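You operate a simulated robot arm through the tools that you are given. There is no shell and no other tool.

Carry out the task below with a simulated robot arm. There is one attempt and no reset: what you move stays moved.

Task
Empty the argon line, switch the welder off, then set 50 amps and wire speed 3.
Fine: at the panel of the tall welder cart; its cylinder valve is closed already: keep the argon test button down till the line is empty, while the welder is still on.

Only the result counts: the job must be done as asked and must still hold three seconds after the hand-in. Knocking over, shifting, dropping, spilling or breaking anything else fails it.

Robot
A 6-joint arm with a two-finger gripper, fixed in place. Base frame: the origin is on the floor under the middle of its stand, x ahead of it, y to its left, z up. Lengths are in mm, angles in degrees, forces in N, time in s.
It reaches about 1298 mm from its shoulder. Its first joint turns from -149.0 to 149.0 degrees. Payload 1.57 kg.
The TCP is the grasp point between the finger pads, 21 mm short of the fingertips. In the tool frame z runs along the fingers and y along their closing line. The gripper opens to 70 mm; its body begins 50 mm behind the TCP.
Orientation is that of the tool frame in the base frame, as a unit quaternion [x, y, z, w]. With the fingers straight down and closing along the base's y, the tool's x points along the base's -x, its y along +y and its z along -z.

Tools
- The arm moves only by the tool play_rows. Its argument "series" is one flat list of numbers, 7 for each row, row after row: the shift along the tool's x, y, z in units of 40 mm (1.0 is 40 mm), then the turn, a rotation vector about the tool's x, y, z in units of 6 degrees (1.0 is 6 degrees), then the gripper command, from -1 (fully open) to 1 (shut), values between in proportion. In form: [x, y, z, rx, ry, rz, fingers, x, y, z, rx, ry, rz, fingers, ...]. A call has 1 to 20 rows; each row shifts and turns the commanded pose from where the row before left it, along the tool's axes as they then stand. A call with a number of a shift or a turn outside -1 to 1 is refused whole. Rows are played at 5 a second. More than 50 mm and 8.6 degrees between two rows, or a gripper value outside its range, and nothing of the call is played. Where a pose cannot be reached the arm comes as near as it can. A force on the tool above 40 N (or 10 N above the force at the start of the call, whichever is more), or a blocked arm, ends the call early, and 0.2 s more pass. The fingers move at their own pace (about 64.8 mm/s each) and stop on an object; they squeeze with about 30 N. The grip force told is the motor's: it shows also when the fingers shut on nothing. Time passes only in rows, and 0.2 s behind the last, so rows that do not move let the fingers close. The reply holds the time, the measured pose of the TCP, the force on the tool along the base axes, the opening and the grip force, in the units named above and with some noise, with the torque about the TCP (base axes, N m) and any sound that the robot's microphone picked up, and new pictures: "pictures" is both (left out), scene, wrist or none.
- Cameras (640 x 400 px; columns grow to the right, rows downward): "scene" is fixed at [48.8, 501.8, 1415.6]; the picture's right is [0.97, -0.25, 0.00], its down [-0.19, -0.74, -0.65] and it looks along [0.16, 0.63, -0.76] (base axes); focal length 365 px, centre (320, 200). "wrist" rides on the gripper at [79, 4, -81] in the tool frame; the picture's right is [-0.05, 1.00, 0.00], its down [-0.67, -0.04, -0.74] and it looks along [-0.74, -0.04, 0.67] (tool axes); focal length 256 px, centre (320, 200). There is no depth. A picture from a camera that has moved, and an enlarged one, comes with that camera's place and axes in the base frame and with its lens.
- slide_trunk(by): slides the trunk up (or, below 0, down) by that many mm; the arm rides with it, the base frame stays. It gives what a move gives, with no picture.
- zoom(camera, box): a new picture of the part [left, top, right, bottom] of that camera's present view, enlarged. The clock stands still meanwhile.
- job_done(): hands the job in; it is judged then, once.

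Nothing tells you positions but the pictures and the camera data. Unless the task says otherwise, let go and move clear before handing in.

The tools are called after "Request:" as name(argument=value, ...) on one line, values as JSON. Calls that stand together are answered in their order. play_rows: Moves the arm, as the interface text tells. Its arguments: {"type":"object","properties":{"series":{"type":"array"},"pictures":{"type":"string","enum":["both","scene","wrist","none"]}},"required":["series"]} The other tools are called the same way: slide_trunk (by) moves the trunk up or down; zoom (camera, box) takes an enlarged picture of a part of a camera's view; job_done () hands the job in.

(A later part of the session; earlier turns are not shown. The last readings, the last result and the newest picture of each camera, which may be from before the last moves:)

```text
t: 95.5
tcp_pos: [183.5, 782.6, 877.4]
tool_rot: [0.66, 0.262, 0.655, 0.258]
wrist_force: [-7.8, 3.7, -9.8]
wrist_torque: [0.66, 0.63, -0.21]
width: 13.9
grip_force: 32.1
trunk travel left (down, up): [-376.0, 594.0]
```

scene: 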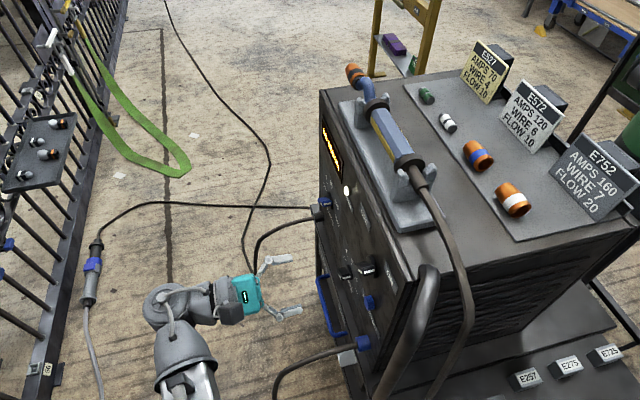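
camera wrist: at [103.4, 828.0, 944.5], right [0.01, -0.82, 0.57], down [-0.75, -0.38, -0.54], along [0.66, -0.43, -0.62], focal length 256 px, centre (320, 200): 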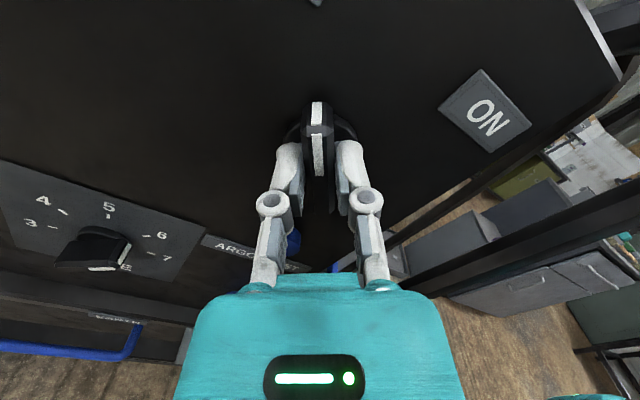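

Torque now rises against a stop: the switch is at its OFF end. I open and back away to check.

Request:
play_rows(series=[0, 0, 0, 0, 0, 0, -1, 0, 0, 0, 0, 0, 0, -1, 0, 0, 0, 0, 0, 0, -1, 0, 0, 0, 0, 0, 0, -1, 0, 0, -0.8, 0, 0, 0, -1, 0, 0, -0.9, 0, 0, 0, -1, 0, 0, -0.9, 0, 0, 0, -1], pictures="both")

Request:
zoom(camera="wrist", box=[200, 0, 440, 150])

Request:
zoom(camera="scene", box=[300, 110, 430, 300])

```text
t: 97.0
tcp_pos: [79.3, 779.8, 879.5]
tool_rot: [0.661, 0.26, 0.655, 0.259]
wrist_force: [-0.1, -0.6, 0.3]
wrist_torque: [0.01, -0.01, -0.03]
width: 70.0
grip_force: 0.0
trunk travel left (down, up): [-376.0, 594.0]
camera wrist: at [-1.5, 831.6, 940.5], right [0.01, -0.77, 0.64], down [-0.75, -0.43, -0.5], along [0.66, -0.48, -0.58], focal length 256 px, centre (320, 200)
```

scene: 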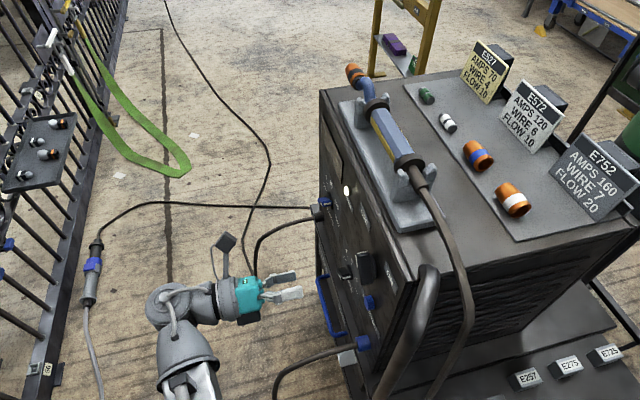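
wrist: 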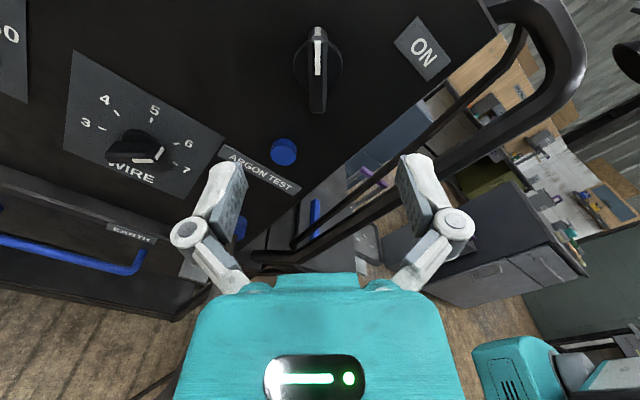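

```text
2.67 times, centred on (320, 75) of wrist
camera zoom: at [-1.5, 831.6, 940.5], right [0.01, -0.77, 0.64], down [-0.75, -0.43, -0.5], along [0.66, -0.48, -0.58], focal length 683 px, centre (320, 533)
```

zoom: 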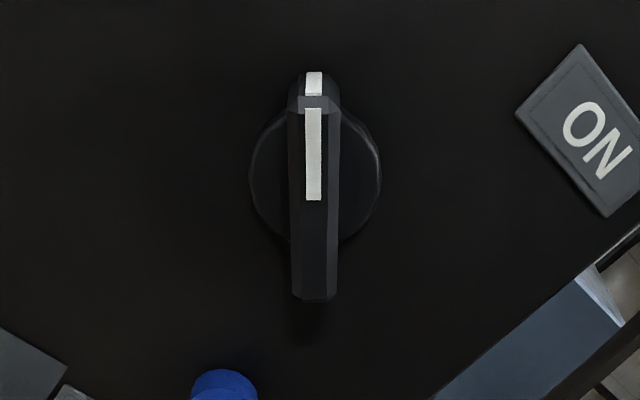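

```text
2.11 times, centred on (365, 205) of scene
camera zoom: at [48.8, 501.8, 1415.6], right [0.97, -0.25, 0.0], down [-0.19, -0.74, -0.65], along [0.16, 0.63, -0.76], focal length 769 px, centre (225, 190)
```

zoom: 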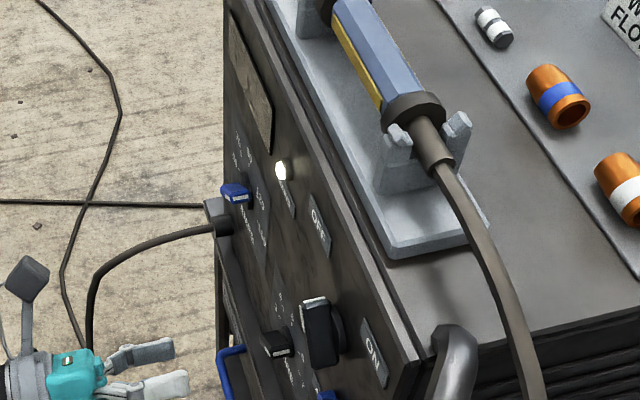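

The switch stands at OFF (pointer at -40°) and the display is dark. Next is the WIRE knob: I shift to y≈870, roll to its bar's angle, and lower to z≈700.

Request:
play_rows(series=[0.51, -0.547, 0, 0, 0, 0, -1, 0.51, -0.547, 0, 0, 0, 0, -1, 0.51, -0.547, 0, 0, 0, 0, -1, 0, 0, 0, 0, 0, 1, -1, 0, 0, 0, 0, 0, 1, -1, 0, 0, 0, 0, 0, 1, -1, 0, 0, 0, 0, 0, 1, -1, 0, 0, 0, 0, 0, 1, -1, 0, 0, 0, 0, 0, 1, -1, 0, 0, 0, 0, 0, 1, -1, 0, 0, 0, 0, 0, 1, -1, 0, 0, 0, 0, 0, 1, -1, 0, 0, 0, 0, 0, 1, -1, 0, 0, 0, 0, 0, 1, -1, 0, 0, 0, 0, 0, 1, -1, 0, 0, 0, 0, 0, 1, -1], pictures="none")

Request:
slide_trunk(by=-130)

Request:
play_rows(series=[0, 0, 0, 0, 0, 0, -1], pictures="both")

Request:
zoom(camera="wrist", box=[200, 60, 440, 210])

```text
t: 100.5
tcp_pos: [80.2, 870.7, 879.5]
tool_rot: [0.677, -0.214, 0.672, -0.211]
wrist_force: [-0.4, 0.3, -0.3]
wrist_torque: [0.02, -0.01, -0.02]
width: 70.0
grip_force: 0.0
trunk travel left (down, up): [-376.0, 594.0]
```

```text
t: 102.0
tcp_pos: [78.7, 870.5, 749.0]
tool_rot: [0.677, -0.212, 0.672, -0.211]
wrist_force: [0.3, 0.3, 0.2]
wrist_torque: [0.0, 0.0, 0.0]
width: 69.6
grip_force: 0.2
trunk travel left (down, up): [-246.0, 724.0]
```

```text
t: 102.4
tcp_pos: [79.5, 871.3, 750.0]
tool_rot: [0.677, -0.213, 0.671, -0.212]
wrist_force: [-0.7, 0.2, -0.2]
wrist_torque: [-0.01, 0.0, -0.02]
width: 69.8
grip_force: 0.0
trunk travel left (down, up): [-246.0, 724.0]
camera wrist: at [-0.7, 822.6, 812.6], right [0.0, -0.79, -0.62], down [-0.75, 0.41, -0.52], along [0.66, 0.46, -0.59], focal length 256 px, centre (320, 200)
```

scene: 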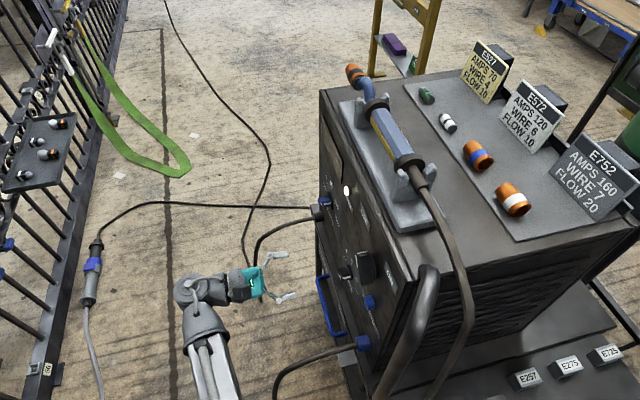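
wrist: 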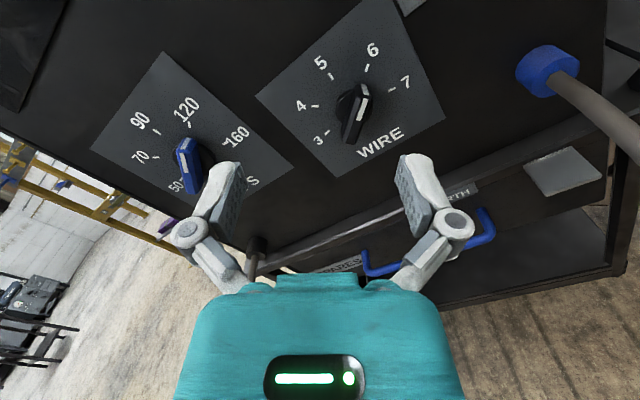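

```text
2.67 times, centred on (320, 135) of wrist
camera zoom: at [-0.7, 822.6, 812.6], right [0.0, -0.79, -0.62], down [-0.75, 0.41, -0.52], along [0.66, 0.46, -0.59], focal length 683 px, centre (320, 373)
```

zoom: 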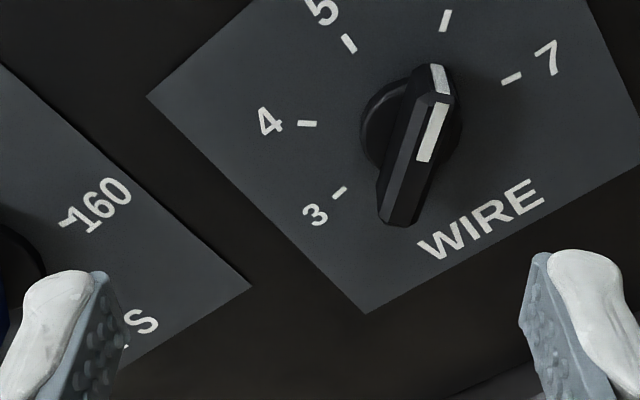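

The dial's ticks are 50° apart: WIRE stands at 6 (+50°), and 3 lies at -100°, so it must turn 150° counter-clockwise; its axis is at about y≈868.5, z≈703.5. I'll roll to the opposite grip (230°) so that one grasp can cover the whole turn, testing this in free space.

Request:
play_rows(series=[0, 0, 0, 0, 0, 1, -1, 0, 0, 0, 0, 0, 1, -1, 0, 0, 0, 0, 0, 1, -1, 0, 0, 0, 0, 0, 1, -1, 0, 0, 0, 0, 0, 1, -1, 0, 0, 0, 0, 0, 1, -1, 0, 0, 0, 0, 0, 1, -1, 0, 0, 0, 0, 0, 1, -1, 0, 0, 0, 0, 0, 1, -1, 0, 0, 0, 0, 0, 1, -1, 0, 0, 0, 0, 0, 1, -1, 0, 0, 0, 0, 0, 1, -1, 0, 0, 0, 0, 0, 1, -1, 0, 0, 0, 0, 0, 1, -1, 0, 0, 0, 0, 0, 1, -1, 0, 0, 0, 0, 0, 1, -1, 0, 0, 0, 0, 0, 1, -1, 0, 0, 0, 0, 0, 1, -1, 0, 0, 0, 0, 0, 1, -1, 0, 0, 0, 0, 0, 1, -1], pictures="none")

Request:
play_rows(series=[0, 0, 0, 0, 0, 1, -1, 0, 0, 0, 0, 0, 1, -1, 0, 0, 0, 0, 0, 1, -1, 0, 0, 0, 0, 0, 1, -1, 0, 0, 0, 0, 0, 1, -1, 0, 0, 0, 0, 0, 1, -1, 0, 0, 0, 0, 0, 1, -1, 0, 0, 0, 0, 0, 1, -1, 0, 0, 0, 0, 0, 1, -1, 0, 0, 0, 0, 0, 1, -1, 0, 0, 0, 0, 0, 1, -1, 0, 0, 0, 0, 0, 1, -1, 0, 0, 0, 0, 0, 0.5, -1], pictures="both")

```text
t: 106.6
tcp_pos: [79.9, 870.7, 749.2]
tool_rot: [-0.154, 0.693, -0.153, 0.688]
wrist_force: [0.7, -1.4, 0.0]
wrist_torque: [0.01, -0.03, 0.01]
width: 70.1
grip_force: 0.0
trunk travel left (down, up): [-246.0, 724.0]
```

```text
t: 109.4
tcp_pos: [79.5, 871.0, 748.9]
tool_rot: [0.299, 0.643, 0.299, 0.638]
wrist_force: [-0.9, -0.6, -0.5]
wrist_torque: [-0.02, 0.02, -0.01]
width: 70.2
grip_force: 0.1
trunk travel left (down, up): [-246.0, 724.0]
camera wrist: at [-1.5, 934.6, 702.1], right [0.01, 0.6, 0.8], down [-0.74, -0.53, 0.41], along [0.67, -0.6, 0.44], focal length 256 px, centre (320, 200)
```

scene: 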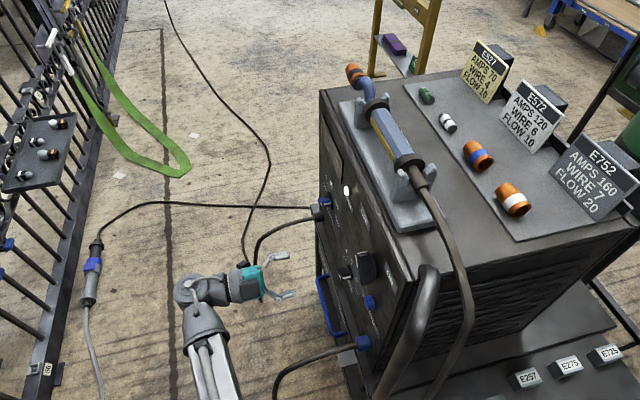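
wrist: 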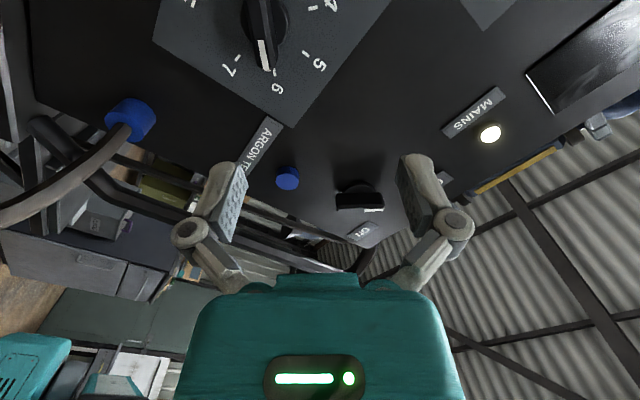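

The roll reaches 230° without trouble. I lower to the WIRE knob's height and check the alignment.

Request:
slide_trunk(by=-46)

Request:
zoom(camera="wrist", box=[200, 0, 440, 150])

Request:
zoom(camera="scene", box=[180, 220, 400, 400])

```text
t: 110.3
tcp_pos: [79.5, 871.0, 703.1]
tool_rot: [0.299, 0.644, 0.297, 0.639]
wrist_force: [-0.5, -0.4, 0.8]
wrist_torque: [-0.01, -0.02, 0.02]
width: 69.7
grip_force: 0.1
trunk travel left (down, up): [-200.0, 770.0]
```

```text
2.67 times, centred on (320, 75) of wrist
camera zoom: at [-1.5, 934.6, 656.0], right [0.01, 0.6, 0.8], down [-0.74, -0.53, 0.41], along [0.67, -0.59, 0.44], focal length 683 px, centre (320, 533)
```

zoom: 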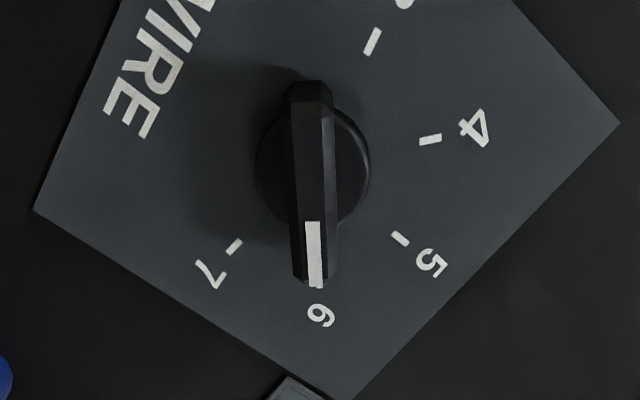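

```text
2.22 times, centred on (290, 310) of scene
camera zoom: at [48.8, 501.8, 1415.6], right [0.97, -0.25, 0.0], down [-0.19, -0.74, -0.65], along [0.16, 0.63, -0.76], focal length 812 px, centre (387, -44)
```

zoom: 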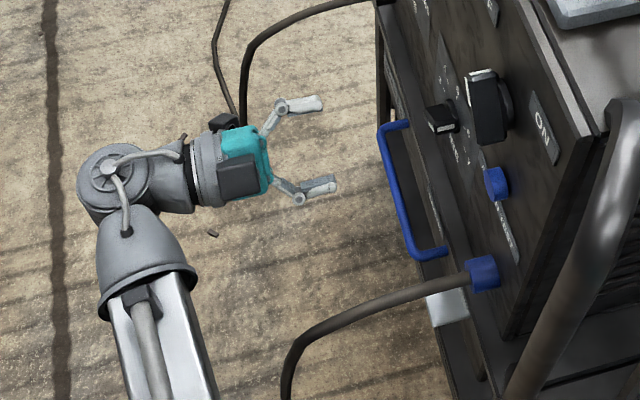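

Averaging the two opposite views puts the WIRE axis at about (870.2, 701.7). I fine-adjust and move in to straddle the knob; the cable below stays 35+ mm clear of the forearm.

Request:
slide_trunk(by=-1.5)

Request:
play_rows(series=[-0.015, -0.013, 0.5, 0, 0, 0.17, -1, 0, 0, 0.65, 0, 0, 0, -1, 0, 0, 0.65, 0, 0, 0, -1], pictures="both")

Request:
zoom(camera="wrist", box=[200, 30, 440, 180])

Request:
zoom(camera="scene", box=[220, 220, 400, 380])

```text
t: 110.8
tcp_pos: [79.2, 869.8, 701.8]
tool_rot: [0.3, 0.643, 0.297, 0.639]
wrist_force: [0.4, -0.8, 0.9]
wrist_torque: [0.0, -0.01, 0.0]
width: 69.8
grip_force: 0.0
trunk travel left (down, up): [-198.0, 772.0]
```

```text
t: 111.6
tcp_pos: [152.3, 869.0, 702.3]
tool_rot: [0.306, 0.642, 0.302, 0.635]
wrist_force: [-0.7, 1.2, 0.2]
wrist_torque: [0.01, -0.02, 0.01]
width: 69.8
grip_force: 0.0
trunk travel left (down, up): [-198.0, 772.0]
camera wrist: at [70.0, 934.4, 655.4], right [0.01, 0.59, 0.81], down [-0.74, -0.54, 0.4], along [0.67, -0.6, 0.43], focal length 256 px, centre (320, 200)
```

scene: 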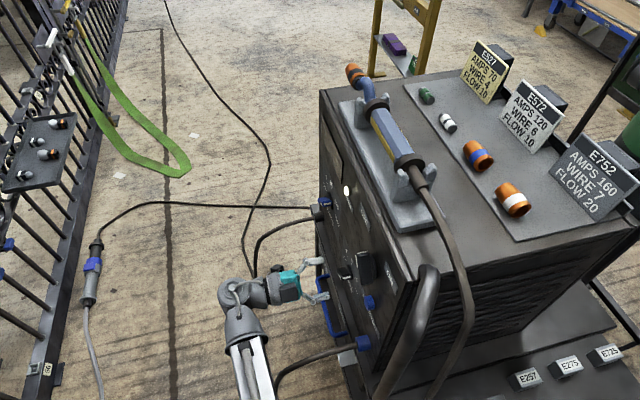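
wrist: 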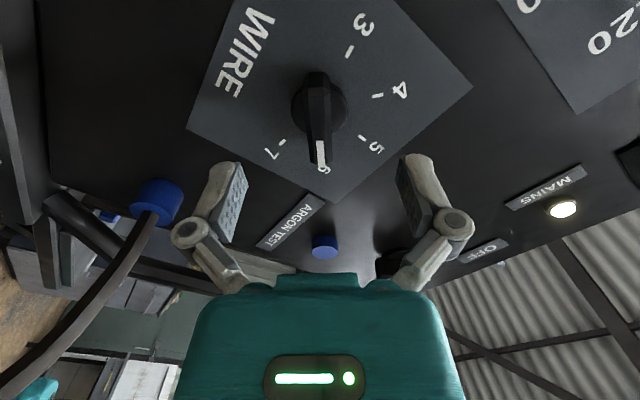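

```text
2.67 times, centred on (320, 105) of wrist
camera zoom: at [70.0, 934.4, 655.4], right [0.01, 0.59, 0.81], down [-0.74, -0.54, 0.4], along [0.67, -0.6, 0.43], focal length 683 px, centre (320, 453)
```

zoom: 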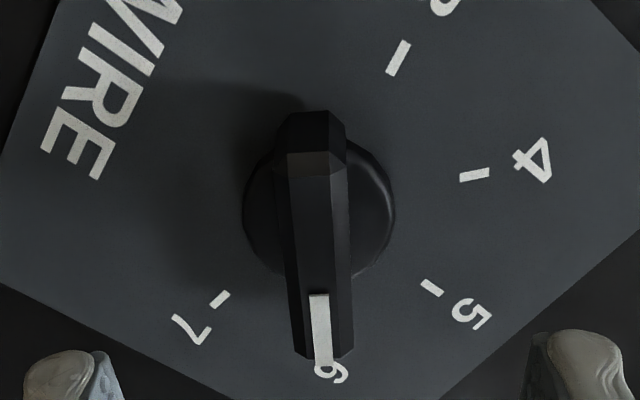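

```text
2.50 times, centred on (310, 300) of scene
camera zoom: at [48.8, 501.8, 1415.6], right [0.97, -0.25, 0.0], down [-0.19, -0.74, -0.65], along [0.16, 0.63, -0.76], focal length 913 px, centre (345, -50)
```

zoom: 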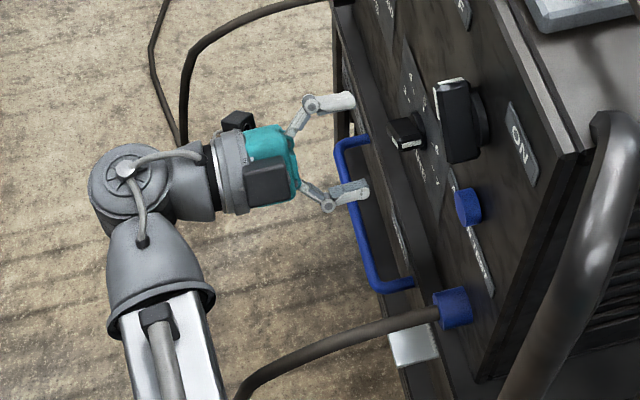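

Request:
play_rows(series=[0, 0, 0.4, 0, 0, 0, -1, 0, 0, 0.4, 0, 0, 0, -1], pictures="none")

Request:
zoom(camera="wrist", box=[200, 60, 440, 210])

Request:
zoom(camera="scene", box=[220, 220, 400, 380])

```text
t: 112.2
tcp_pos: [184.2, 869.6, 701.3]
tool_rot: [0.305, 0.641, 0.302, 0.636]
wrist_force: [-0.1, -0.1, -0.4]
wrist_torque: [0.04, -0.03, -0.01]
width: 70.1
grip_force: 0.0
trunk travel left (down, up): [-198.0, 772.0]
```

```text
2.67 times, centred on (320, 135) of wrist
camera zoom: at [102.5, 934.4, 655.5], right [0.01, 0.59, 0.81], down [-0.74, -0.54, 0.4], along [0.67, -0.6, 0.43], focal length 683 px, centre (320, 373)
```

zoom: 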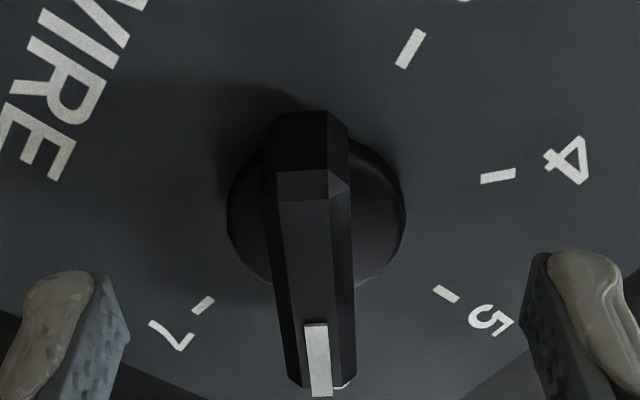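

```text
2.50 times, centred on (310, 300) of scene
camera zoom: at [48.8, 501.8, 1415.6], right [0.97, -0.25, 0.0], down [-0.19, -0.74, -0.65], along [0.16, 0.63, -0.76], focal length 913 px, centre (345, -50)
```

zoom: 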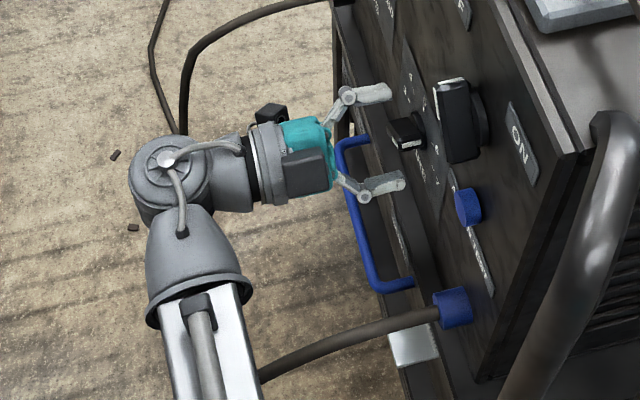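

The knob sits between the fingers, no contact forces. I close on it.

Request:
play_rows(series=[0, 0, 0, 0, 0, 0, 1, 0, 0, 0, 0, 0, 0, 1, 0, 0, 0, 0, 0, 0, 1, 0, 0, 0, 0, 0, 0, 1], pictures="none")

Request:
zoom(camera="wrist", box=[200, 60, 440, 210])

```text
t: 113.2
tcp_pos: [183.5, 870.3, 701.7]
tool_rot: [0.306, 0.642, 0.302, 0.635]
wrist_force: [-3.6, -7.9, -8.8]
wrist_torque: [0.03, 0.26, -0.07]
width: 13.9
grip_force: 32.2
trunk travel left (down, up): [-198.0, 772.0]
```

```text
2.67 times, centred on (320, 135) of wrist
camera zoom: at [101.8, 934.1, 654.9], right [0.01, 0.59, 0.81], down [-0.74, -0.54, 0.4], along [0.67, -0.6, 0.43], focal length 683 px, centre (320, 373)
```

zoom: 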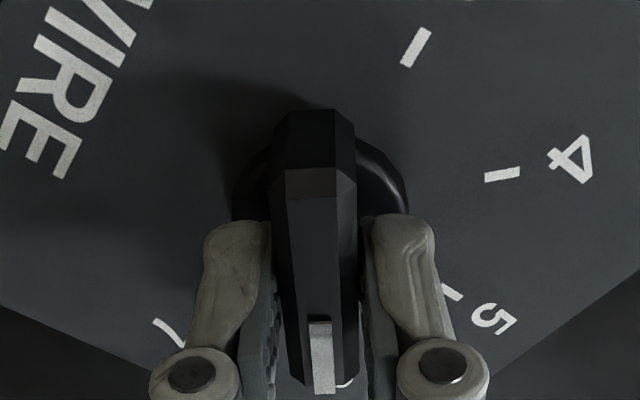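

The knob is held with a slight off-centre push; I nudge about 1 mm to centre the grip, then start turning counter-clockwise.

Request:
slide_trunk(by=-1)

Request:
play_rows(series=[-0.0175, -0.014, 0, 0, 0, -0.5, 1, 0, 0, 0, 0, 0, -1, 1, 0, 0, 0, 0, 0, -1, 1, 0, 0, 0, 0, 0, -1, 1], pictures="wrist")

```text
t: 113.7
tcp_pos: [183.1, 869.1, 700.8]
tool_rot: [0.307, 0.641, 0.302, 0.635]
wrist_force: [-6.6, -10.4, -4.3]
wrist_torque: [-0.05, 0.57, 0.5]
width: 13.8
grip_force: 31.8
trunk travel left (down, up): [-197.0, 773.0]
```

```text
t: 114.7
tcp_pos: [183.3, 869.4, 701.3]
tool_rot: [0.181, 0.686, 0.182, 0.681]
wrist_force: [-3.0, 5.8, 2.8]
wrist_torque: [0.01, -0.85, -0.4]
width: 13.6
grip_force: 31.8
trunk travel left (down, up): [-197.0, 773.0]
camera wrist: at [101.8, 912.9, 634.8], right [0.0, 0.84, 0.54], down [-0.74, -0.36, 0.57], along [0.67, -0.4, 0.62], focal length 256 px, centre (320, 200)
```

wrist: 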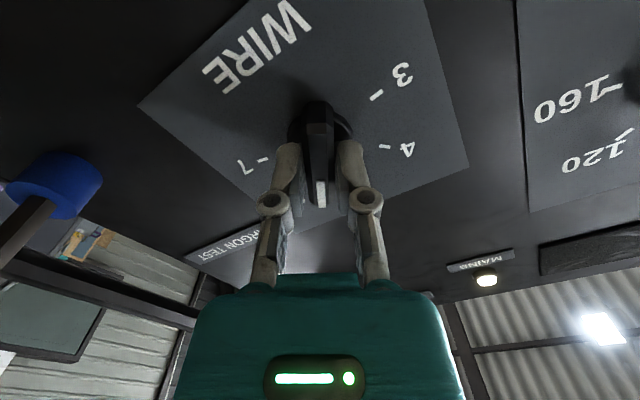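

Turning freely with small forces. I continue in stages.

Request:
play_rows(series=[0, 0, 0, 0, 0, -1, 1, 0, 0, 0, 0, 0, -1, 1, 0, 0, 0, 0, 0, -1, 1, 0, 0, 0, 0, 0, -1, 1, 0, 0, 0, 0, 0, -1, 1], pictures="none")

```text
t: 115.9
tcp_pos: [183.4, 870.5, 701.1]
tool_rot: [-0.002, 0.71, 0.0, 0.705]
wrist_force: [-0.3, 20.3, 16.7]
wrist_torque: [0.01, 0.1, 0.37]
width: 13.8
grip_force: 32.5
trunk travel left (down, up): [-197.0, 773.0]
```

Request:
slide_trunk(by=1)

Request:
play_rows(series=[0, 0.045, 0, 0, 0, -0.5, 1], pictures="none")

```text
t: 116.4
tcp_pos: [183.9, 869.7, 700.4]
tool_rot: [-0.003, 0.711, 0.001, 0.704]
wrist_force: [0.2, 21.3, 8.8]
wrist_torque: [0.04, -0.73, 0.38]
width: 13.5
grip_force: 31.6
trunk travel left (down, up): [-198.0, 772.0]
```

```text
t: 116.8
tcp_pos: [183.3, 871.1, 700.4]
tool_rot: [-0.019, 0.71, -0.019, 0.703]
wrist_force: [-3.5, 9.8, 3.1]
wrist_torque: [0.06, -0.85, 0.3]
width: 13.4
grip_force: 31.9
trunk travel left (down, up): [-198.0, 772.0]
```

Request:
play_rows(series=[0, 0, 0, 0, 0, -1, 1, 0, 0, 0, 0, 0, -1, 1, 0, 0, 0, 0, 0, -1, 1, 0, 0, 0, 0, 0, -1, 1, 0, 0, 0, 0, 0, -1, 1], pictures="wrist")

```text
t: 118.0
tcp_pos: [183.0, 870.3, 701.0]
tool_rot: [-0.203, 0.682, -0.2, 0.674]
wrist_force: [-8.6, 1.3, -2.9]
wrist_torque: [0.02, 0.82, -0.46]
width: 13.7
grip_force: 32.5
trunk travel left (down, up): [-198.0, 772.0]
camera wrist: at [101.7, 830.9, 633.1], right [-0.01, 0.86, -0.5], down [-0.74, 0.34, 0.58], along [0.67, 0.37, 0.64], focal length 256 px, centre (320, 200)
```

wrist: 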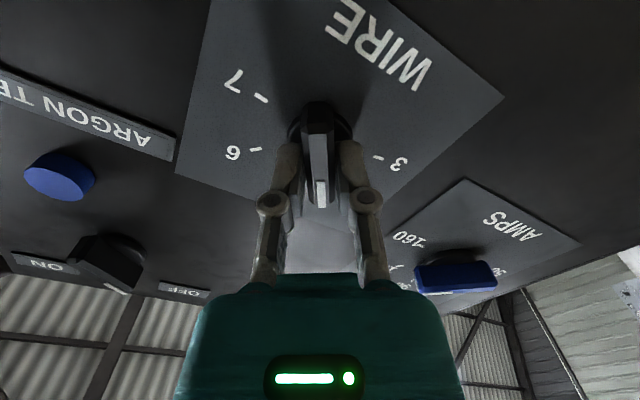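

Request:
play_rows(series=[0, 0, 0, 0, 0, -1, 1, 0, 0, 0, 0, 0, -1, 1, 0, 0, 0, 0, 0, -1, 1, 0, 0, 0, 0, 0, -1, 1, 0, 0, 0, 0, 0, -1, 1], pictures="none")

```text
t: 119.2
tcp_pos: [183.6, 870.6, 701.1]
tool_rot: [-0.372, 0.605, -0.368, 0.599]
wrist_force: [-12.5, -6.5, -15.4]
wrist_torque: [0.01, 0.52, -0.56]
width: 13.7
grip_force: 32.6
trunk travel left (down, up): [-198.0, 772.0]
```

Request:
slide_trunk(by=-1)

Request:
play_rows(series=[0, 0, 0, 0, 0, -1, 1, 0, 0, 0, 0, 0, -1, 1, 0, 0, 0, 0, 0, -1, 1, 0, 0, 0, 0, 0, -1, 1, 0, 0, 0, 0, 0, -1, 1], pictures="wrist")

Request:
zoom(camera="wrist", box=[200, 60, 440, 210])

Request:
zoom(camera="scene", box=[320, 210, 430, 300])

```text
t: 119.8
tcp_pos: [183.4, 870.5, 701.0]
tool_rot: [-0.371, 0.605, -0.369, 0.6]
wrist_force: [-10.7, -7.5, -9.3]
wrist_torque: [0.01, 0.33, -0.61]
width: 13.6
grip_force: 31.9
trunk travel left (down, up): [-197.0, 773.0]
```

```text
t: 121.0
tcp_pos: [183.6, 870.9, 700.0]
tool_rot: [0.516, -0.488, 0.511, -0.484]
wrist_force: [-9.9, -9.5, -10.0]
wrist_torque: [0.02, 0.14, -0.94]
width: 13.4
grip_force: 32.1
trunk travel left (down, up): [-197.0, 773.0]
camera wrist: at [102.7, 792.0, 701.1], right [-0.01, 0.0, -1.0], down [-0.74, 0.67, 0.01], along [0.67, 0.74, -0.01], focal length 256 px, centre (320, 200)
```

wrist: 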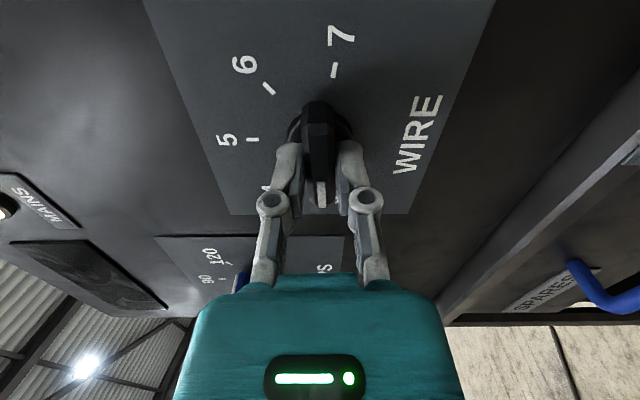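

```text
2.67 times, centred on (320, 135) of wrist
camera zoom: at [102.7, 792.0, 701.1], right [-0.01, 0.0, -1.0], down [-0.74, 0.67, 0.01], along [0.67, 0.74, -0.01], focal length 683 px, centre (320, 373)
```

zoom: 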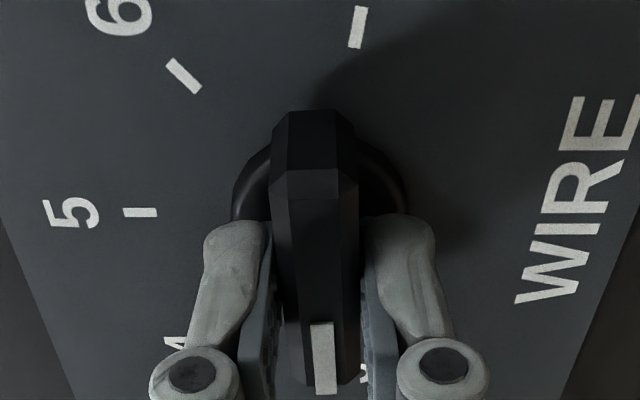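

```text
4.44 times, centred on (375, 255) of scene
camera zoom: at [48.8, 501.8, 1415.6], right [0.97, -0.25, 0.0], down [-0.19, -0.74, -0.65], along [0.16, 0.63, -0.76], focal length 1624 px, centre (76, -44)
```

zoom: 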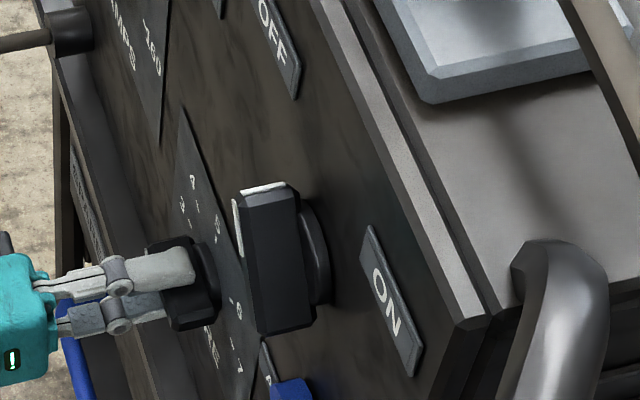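

About 7° remain. I finish the turn carefully, watching the torque.

Request:
play_rows(series=[0, 0, 0, 0, 0, -0.6, 1, 0, 0, 0, 0, 0, -0.5, 1, 0, 0, 0, 0, 0, 0, 1], pictures="none")

```text
t: 121.8
tcp_pos: [183.6, 871.0, 701.1]
tool_rot: [0.543, -0.457, 0.539, -0.453]
wrist_force: [-13.3, -8.9, -12.9]
wrist_torque: [-0.01, 0.19, -0.71]
width: 13.5
grip_force: 32.0
trunk travel left (down, up): [-197.0, 773.0]
```

The grip stands at 80°, i.e. the pointer at -100°, on the 3 mark. I open, back off, and check the dial.

Request:
play_rows(series=[0, 0, 0, 0, 0, 0, -1, 0, 0, 0, 0, 0, 0, -1, 0, 0, 0, 0, 0, 0, -1, 0, 0, 0, 0, 0, 0, -1, 0, 0, -0.8, 0, 0, 0, -1, 0, 0, -0.9, 0, 0, 0, -1, 0, 0, -0.9, 0, 0, 0, -1], pictures="wrist")

Request:
zoom(camera="wrist", box=[200, 0, 440, 150])

```text
t: 123.3
tcp_pos: [78.6, 871.0, 701.4]
tool_rot: [0.542, -0.457, 0.538, -0.455]
wrist_force: [-0.5, -0.2, -0.6]
wrist_torque: [0.01, -0.03, 0.01]
width: 69.9
grip_force: 0.0
trunk travel left (down, up): [-197.0, 773.0]
camera wrist: at [-1.4, 793.5, 710.6], right [-0.01, -0.12, -0.99], down [-0.75, 0.66, -0.07], along [0.67, 0.74, -0.09], focal length 256 px, centre (320, 200)
```

wrist: 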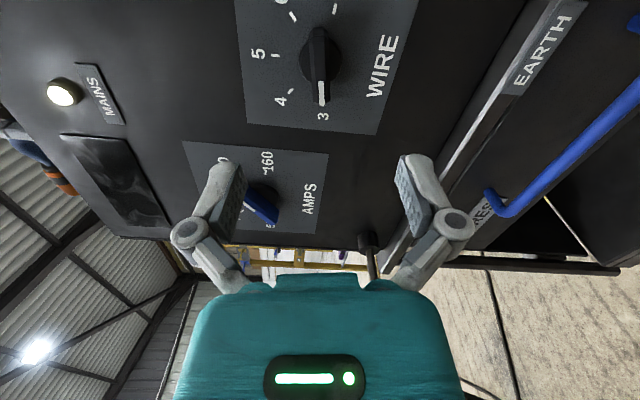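

```text
2.67 times, centred on (320, 75) of wrist
camera zoom: at [-1.4, 793.5, 710.6], right [-0.01, -0.12, -0.99], down [-0.75, 0.66, -0.07], along [0.67, 0.74, -0.09], focal length 683 px, centre (320, 533)
```

zoom: 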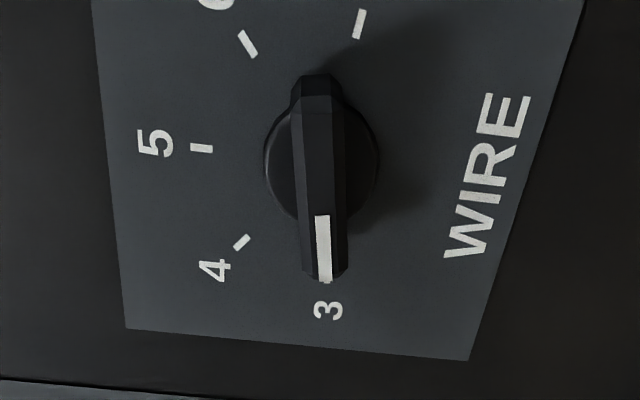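

WIRE now points exactly at 3. Next the AMPS knob near (1033, 753): I raise to its height, then slide across in +y.

Request:
slide_trunk(by=52)

Request:
play_rows(series=[-0.8, -0.141, 0, 0, 0, 0, -1, -0.8, -0.141, 0, 0, 0, 0, -1, -0.8, -0.141, 0, 0, 0, 0, -1, -0.8, -0.141, 0, 0, 0, 0, -1, -0.8, -0.141, 0, 0, 0, 0, -1], pictures="both")

Request:
zoom(camera="wrist", box=[200, 0, 440, 150])

```text
t: 124.3
tcp_pos: [79.7, 871.9, 751.8]
tool_rot: [0.543, -0.457, 0.538, -0.454]
wrist_force: [-0.2, -0.1, 0.3]
wrist_torque: [-0.02, 0.01, 0.01]
width: 70.1
grip_force: 0.1
trunk travel left (down, up): [-249.0, 721.0]
```

```text
t: 125.5
tcp_pos: [80.8, 1036.1, 752.8]
tool_rot: [0.542, -0.457, 0.539, -0.455]
wrist_force: [0.0, -0.3, -0.4]
wrist_torque: [-0.01, 0.03, 0.02]
width: 70.4
grip_force: 0.0
trunk travel left (down, up): [-249.0, 721.0]
camera wrist: at [0.3, 956.8, 762.9], right [-0.01, -0.12, -0.99], down [-0.75, 0.66, -0.07], along [0.67, 0.74, -0.09], focal length 256 px, centre (320, 200)
```

scene: 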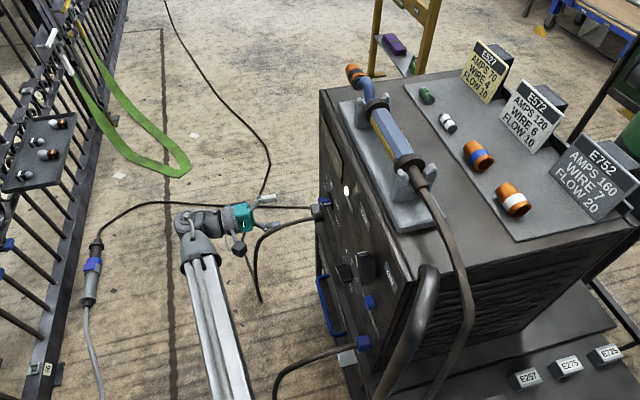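
wrist: 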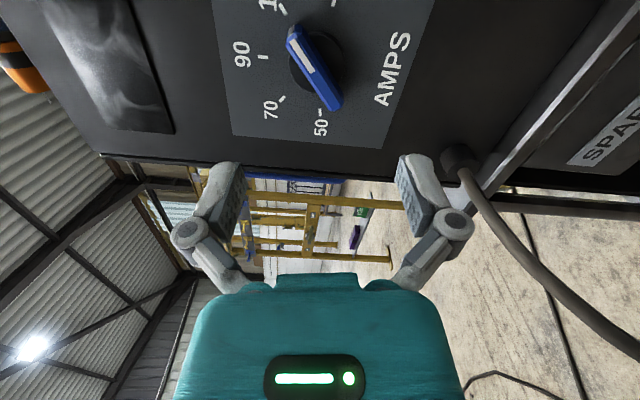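

```text
2.67 times, centred on (320, 75) of wrist
camera zoom: at [0.3, 956.8, 762.9], right [-0.01, -0.12, -0.99], down [-0.75, 0.66, -0.07], along [0.67, 0.74, -0.09], focal length 683 px, centre (320, 533)
```

zoom: 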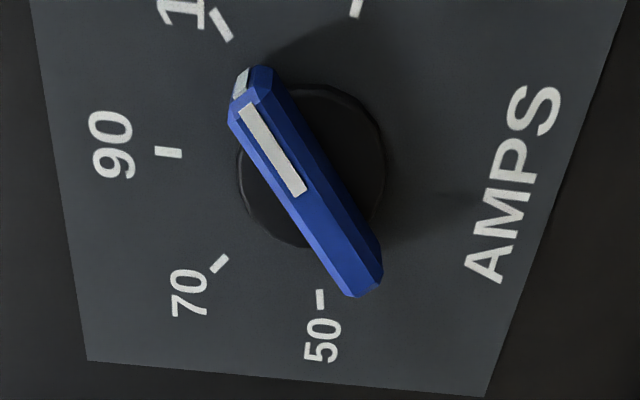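

AMPS stands at 120 (+50°), 50 lies at -100°; its axis is near (1037, 755.7). I roll to the 230° grip and adjust the height.

Request:
slide_trunk(by=3)

Request:
play_rows(series=[0, 0, 0, 0, 0, 1, -1, 0, 0, 0, 0, 0, 1, -1, 0, 0, 0, 0, 0, 1, -1, 0, 0, 0, 0, 0, 1, -1, 0, 0, 0, 0, 0, 1, -1, 0, 0, 0, 0, 0, 1, -1, 0, 0, 0, 0, 0, 1, -1, 0, 0, 0, 0, 0, 1, -1, 0, 0, 0, 0, 0, 1, -1, 0, 0, 0, 0, 0, 1, -1, 0, 0, 0, 0, 0, 1, -1, 0, 0, 0, 0, 0, 1, -1], pictures="none")

Request:
play_rows(series=[0, 0, 0, 0, 0, 1, -1, 0, 0, 0, 0, 0, 1, -1, 0, 0, 0, 0, 0, 1, -1, 0, 0, 0, 0, 0, 1, -1, 0, 0, 0, 0, 0, 1, -1, 0, 0, 0, 0, 0, 1, -1, 0, 0, 0, 0, 0, 1, -1, 0, 0, 0, 0, 0, 1, -1, 0, 0, 0, 0, 0, 1, -1, 0, 0, 0, 0, 0, 1, -1, 0, 0, 0, 0, 0, 1, -1, 0, 0, 0, 0, 0, 1, -1, 0, 0, 0, 0, 0, 1, -1], pictures="both")

Request:
zoom(camera="wrist", box=[200, 0, 440, 150])

```text
t: 126.0
tcp_pos: [80.1, 1033.7, 756.7]
tool_rot: [0.543, -0.457, 0.539, -0.454]
wrist_force: [-0.3, 1.0, -0.4]
wrist_torque: [0.01, 0.0, 0.01]
width: 69.6
grip_force: 0.1
trunk travel left (down, up): [-252.0, 718.0]
```

```text
t: 128.6
tcp_pos: [80.7, 1034.3, 756.1]
tool_rot: [-0.169, 0.689, -0.168, 0.685]
wrist_force: [-0.5, 0.3, -0.7]
wrist_torque: [-0.02, -0.03, -0.04]
width: 70.3
grip_force: 0.1
trunk travel left (down, up): [-252.0, 718.0]
```

```text
t: 131.4
tcp_pos: [81.1, 1034.2, 756.2]
tool_rot: [0.301, 0.641, 0.301, 0.638]
wrist_force: [0.7, -0.3, -0.1]
wrist_torque: [0.05, 0.01, 0.01]
width: 69.9
grip_force: 0.0
trunk travel left (down, up): [-252.0, 718.0]
camera wrist: at [-0.2, 1098.7, 709.4], right [0.0, 0.59, 0.8], down [-0.74, -0.54, 0.4], along [0.67, -0.6, 0.44], focal length 256 px, centre (320, 200)
```

scene: 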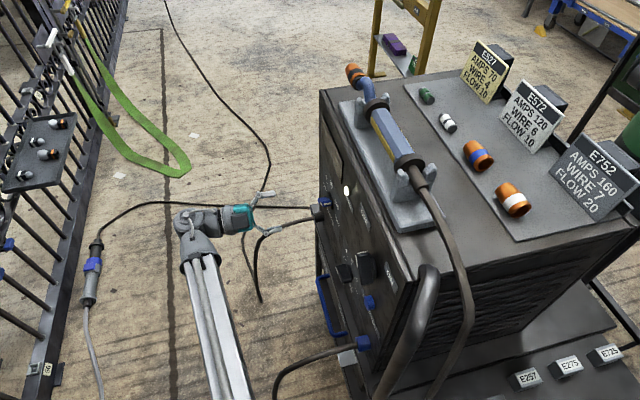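
wrist: 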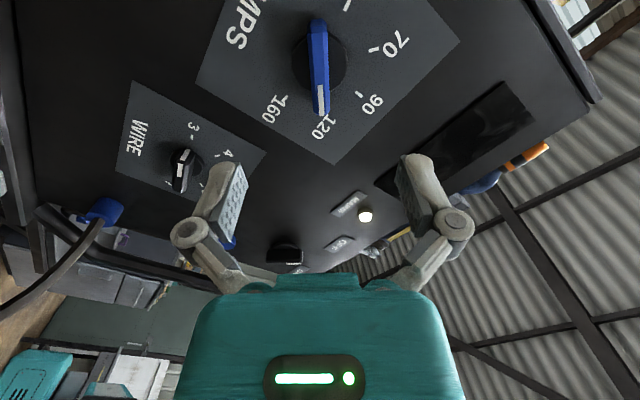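

```text
2.67 times, centred on (320, 75) of wrist
camera zoom: at [-0.2, 1098.7, 709.4], right [0.0, 0.59, 0.8], down [-0.74, -0.54, 0.4], along [0.67, -0.6, 0.44], focal length 683 px, centre (320, 533)
```

zoom: 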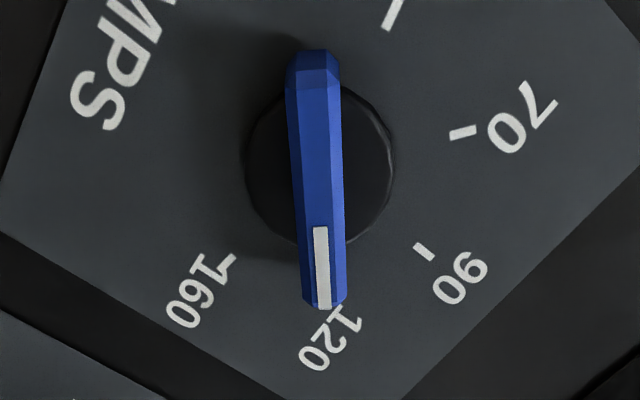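

The bar is aligned with the grip. I approach the AMPS knob and straddle it.

Request:
play_rows(series=[0.015, 0.013, 0.55, 0, 0, 0.05, -1, 0, 0, 0.6, 0, 0, 0, -1, 0, 0, 0.6, 0, 0, 0, -1], pictures="both")

Request:
zoom(camera="wrist", box=[200, 30, 440, 180])

Request:
zoom(camera="scene", box=[220, 140, 400, 300])

```text
t: 132.2
tcp_pos: [151.5, 1035.4, 756.9]
tool_rot: [0.302, 0.641, 0.301, 0.638]
wrist_force: [-0.2, -0.7, -0.3]
wrist_torque: [-0.02, 0.03, -0.01]
width: 70.0
grip_force: 0.0
trunk travel left (down, up): [-252.0, 718.0]
camera wrist: at [69.8, 1099.5, 709.7], right [0.0, 0.59, 0.81], down [-0.74, -0.54, 0.4], along [0.67, -0.6, 0.44], focal length 256 px, centre (320, 200)
```

scene: 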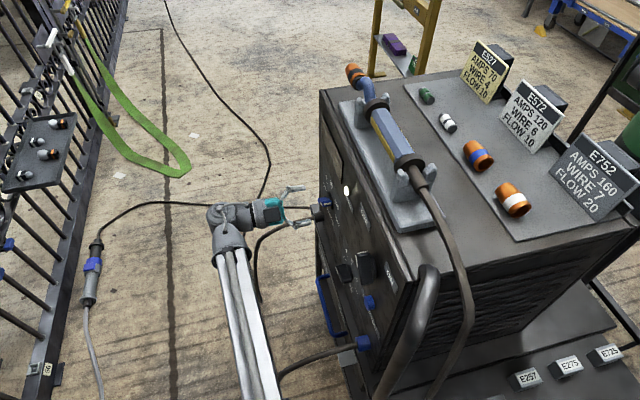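
wrist: 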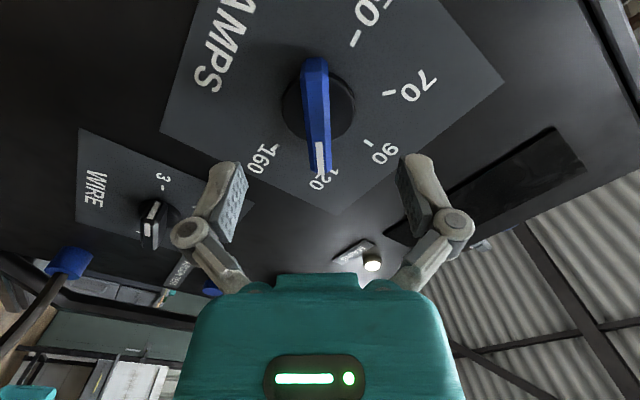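

```text
2.67 times, centred on (320, 105) of wrist
camera zoom: at [69.8, 1099.5, 709.7], right [0.0, 0.59, 0.81], down [-0.74, -0.54, 0.4], along [0.67, -0.6, 0.44], focal length 683 px, centre (320, 453)
```

zoom: 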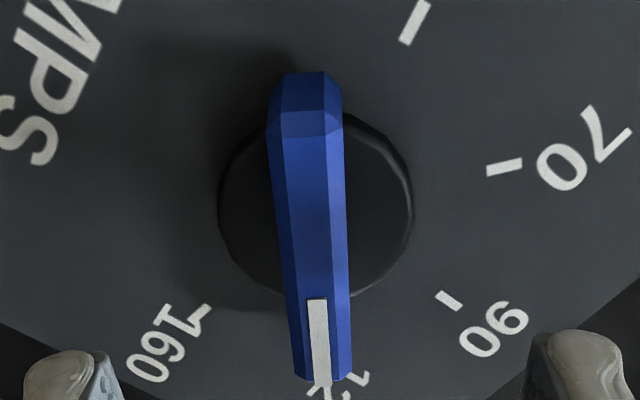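

```text
2.50 times, centred on (310, 220) of scene
camera zoom: at [48.8, 501.8, 1415.6], right [0.97, -0.25, 0.0], down [-0.19, -0.74, -0.65], along [0.16, 0.63, -0.76], focal length 913 px, centre (345, 150)
```

zoom: 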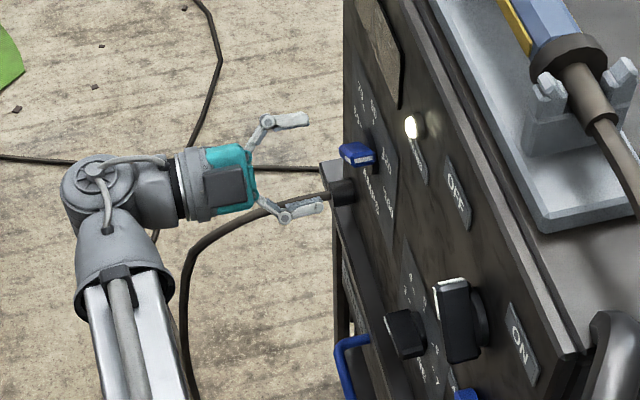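

Request:
play_rows(series=[0, 0, 0.4, 0, 0, 0, -1, 0, 0, 0.4, 0, 0, 0, -1, 0, 0, 0, 0, 0, 0, 1, 0, 0, 0, 0, 0, 0, 1, 0, 0, 0, 0, 0, 0, 1, 0, 0, 0, 0, 0, 0, 1], pictures="none")

Request:
zoom(camera="wrist", box=[200, 60, 440, 210])

```text
t: 133.6
tcp_pos: [182.9, 1034.8, 754.8]
tool_rot: [0.304, 0.642, 0.301, 0.637]
wrist_force: [-5.6, -11.6, -11.7]
wrist_torque: [-0.02, 0.42, -0.03]
width: 13.6
grip_force: 32.5
trunk travel left (down, up): [-252.0, 718.0]
```

```text
2.67 times, centred on (320, 135) of wrist
camera zoom: at [102.2, 1099.6, 708.7], right [0.01, 0.59, 0.81], down [-0.74, -0.54, 0.4], along [0.67, -0.6, 0.44], focal length 683 px, centre (320, 373)
```

zoom: 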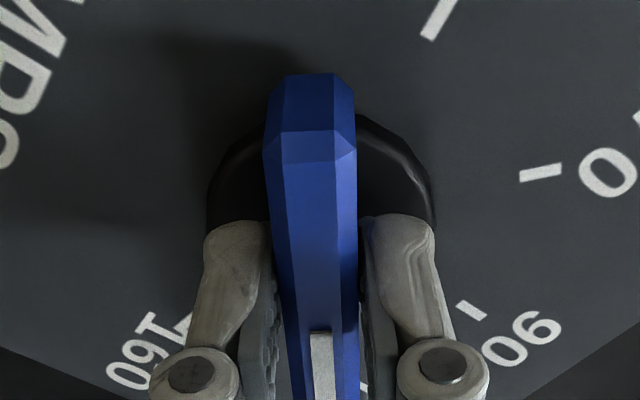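

Held; I centre the grip (about 1.5 mm) and begin turning counter-clockwise.

Request:
slide_trunk(by=-1.5)

Request:
play_rows(series=[-0.023, -0.019, 0, 0, 0, -0.5, 1, 0, 0, 0, 0, 0, -1, 1, 0, 0, 0, 0, 0, -1, 1, 0, 0, 0, 0, 0, -1, 1], pictures="none")

```text
t: 134.1
tcp_pos: [183.0, 1036.2, 754.6]
tool_rot: [0.304, 0.641, 0.301, 0.637]
wrist_force: [-5.2, -13.0, -6.0]
wrist_torque: [0.0, 0.46, 0.31]
width: 13.8
grip_force: 32.4
trunk travel left (down, up): [-251.0, 719.0]
```

```text
t: 135.1
tcp_pos: [183.0, 1034.9, 755.7]
tool_rot: [0.18, 0.686, 0.18, 0.682]
wrist_force: [-3.4, 6.1, 4.7]
wrist_torque: [0.05, -0.84, -0.36]
width: 13.6
grip_force: 32.7
trunk travel left (down, up): [-251.0, 719.0]
```

Request:
play_rows(series=[0, 0.02, 0, 0, 0, -1, 1, 0, 0, 0, 0, 0, -1, 1, 0, 0, 0, 0, 0, -1, 1, 0, 0, 0, 0, 0, -1, 1], pictures="wrist")

```text
t: 136.1
tcp_pos: [183.9, 1035.0, 754.2]
tool_rot: [0.034, 0.708, 0.034, 0.704]
wrist_force: [-4.6, 4.2, 4.8]
wrist_torque: [0.01, -0.05, 0.03]
width: 13.5
grip_force: 31.8
trunk travel left (down, up): [-251.0, 719.0]
camera wrist: at [102.1, 1047.2, 676.8], right [0.0, 0.99, 0.15], down [-0.74, -0.1, 0.66], along [0.67, -0.11, 0.73], focal length 256 px, centre (320, 200)
```

wrist: 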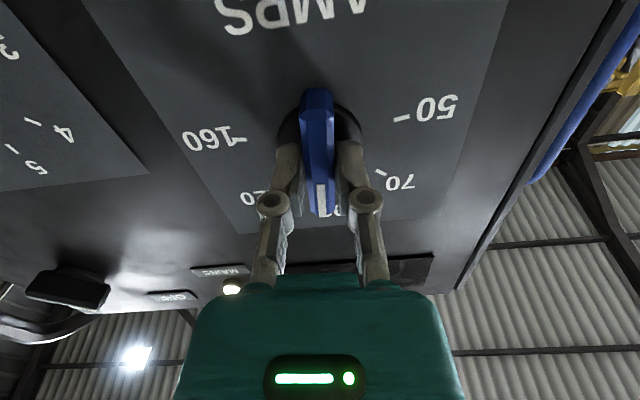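

The knob turns along with low forces. I continue.

Request:
play_rows(series=[0, 0, 0, 0, 0, -1, 1, 0, 0, 0, 0, 0, -1, 1, 0, 0, 0, 0, 0, -1, 1, 0, 0, 0, 0, 0, -1, 1, 0, 0, 0, 0, 0, -1, 1], pictures="none")

Request:
play_rows(series=[0, 0, 0, 0, 0, -1, 1, 0, 0, 0, 0, 0, -1, 1, 0, 0, 0, 0, 0, -1, 1, 0, 0, 0, 0, 0, -1, 1], pictures="none")

```text
t: 137.3
tcp_pos: [182.4, 1035.5, 755.2]
tool_rot: [-0.15, 0.693, -0.15, 0.689]
wrist_force: [-5.8, 4.3, 4.6]
wrist_torque: [0.03, 0.74, -0.26]
width: 13.7
grip_force: 31.7
trunk travel left (down, up): [-251.0, 719.0]
```

```text
t: 138.3
tcp_pos: [182.2, 1035.1, 755.4]
tool_rot: [-0.29, 0.646, -0.291, 0.643]
wrist_force: [-4.0, 1.5, 4.6]
wrist_torque: [-0.04, 0.53, -0.67]
width: 13.5
grip_force: 32.0
trunk travel left (down, up): [-251.0, 719.0]
```

Request:
play_rows(series=[0, 0, 0, 0, 0, -1, 1, 0, 0, 0, 0, 0, -1, 1, 0, 0, 0, 0, 0, -1, 1, 0, 0, 0, 0, 0, -1, 1, 0, 0, 0, 0, 0, -1, 1], pictures="none")

Request:
play_rows(series=[0, 0, 0, 0, 0, -1, 1, 0, 0, 0, 0, 0, -1, 1, 0, 0, 0, 0, 0, 0, 1], pictures="wrist")

```text
t: 139.5
tcp_pos: [183.3, 1034.2, 754.1]
tool_rot: [-0.449, 0.55, -0.446, 0.546]
wrist_force: [-3.5, 1.3, 2.9]
wrist_torque: [0.03, 0.1, -0.7]
width: 13.5
grip_force: 31.9
trunk travel left (down, up): [-251.0, 719.0]
```

```text
t: 140.3
tcp_pos: [183.7, 1034.6, 756.3]
tool_rot: [0.504, -0.5, 0.5, -0.497]
wrist_force: [-4.5, 0.4, 3.0]
wrist_torque: [-0.04, -0.07, -0.87]
width: 13.7
grip_force: 31.8
trunk travel left (down, up): [-251.0, 719.0]
camera wrist: at [102.6, 955.8, 751.9], right [0.0, 0.05, -1.0], down [-0.74, 0.67, 0.03], along [0.67, 0.74, 0.03], focal length 256 px, centre (320, 200)
```

wrist: 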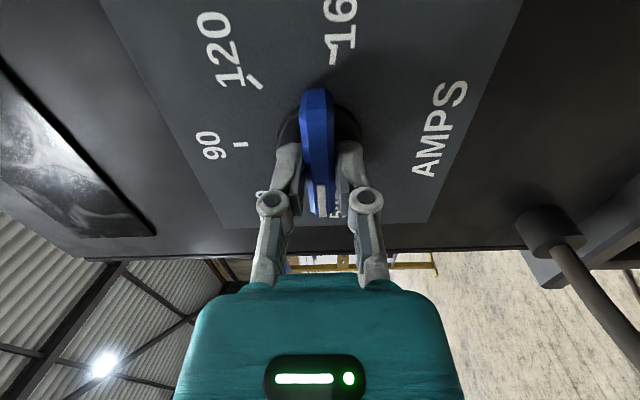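

About 9.5° remain to the 50 mark. I finish the turn and then release.

Request:
play_rows(series=[0, 0, 0, 0, 0, -0.9, 1, 0, 0, 0, 0, 0, -0.67, 1, 0, 0, 0, 0, 0, 0, 1], pictures="none")

```text
t: 141.1
tcp_pos: [184.1, 1034.2, 755.2]
tool_rot: [0.542, -0.456, 0.539, -0.455]
wrist_force: [-7.8, -2.3, 3.5]
wrist_torque: [-0.04, -0.2, -0.98]
width: 13.5
grip_force: 32.2
trunk travel left (down, up): [-251.0, 719.0]
```

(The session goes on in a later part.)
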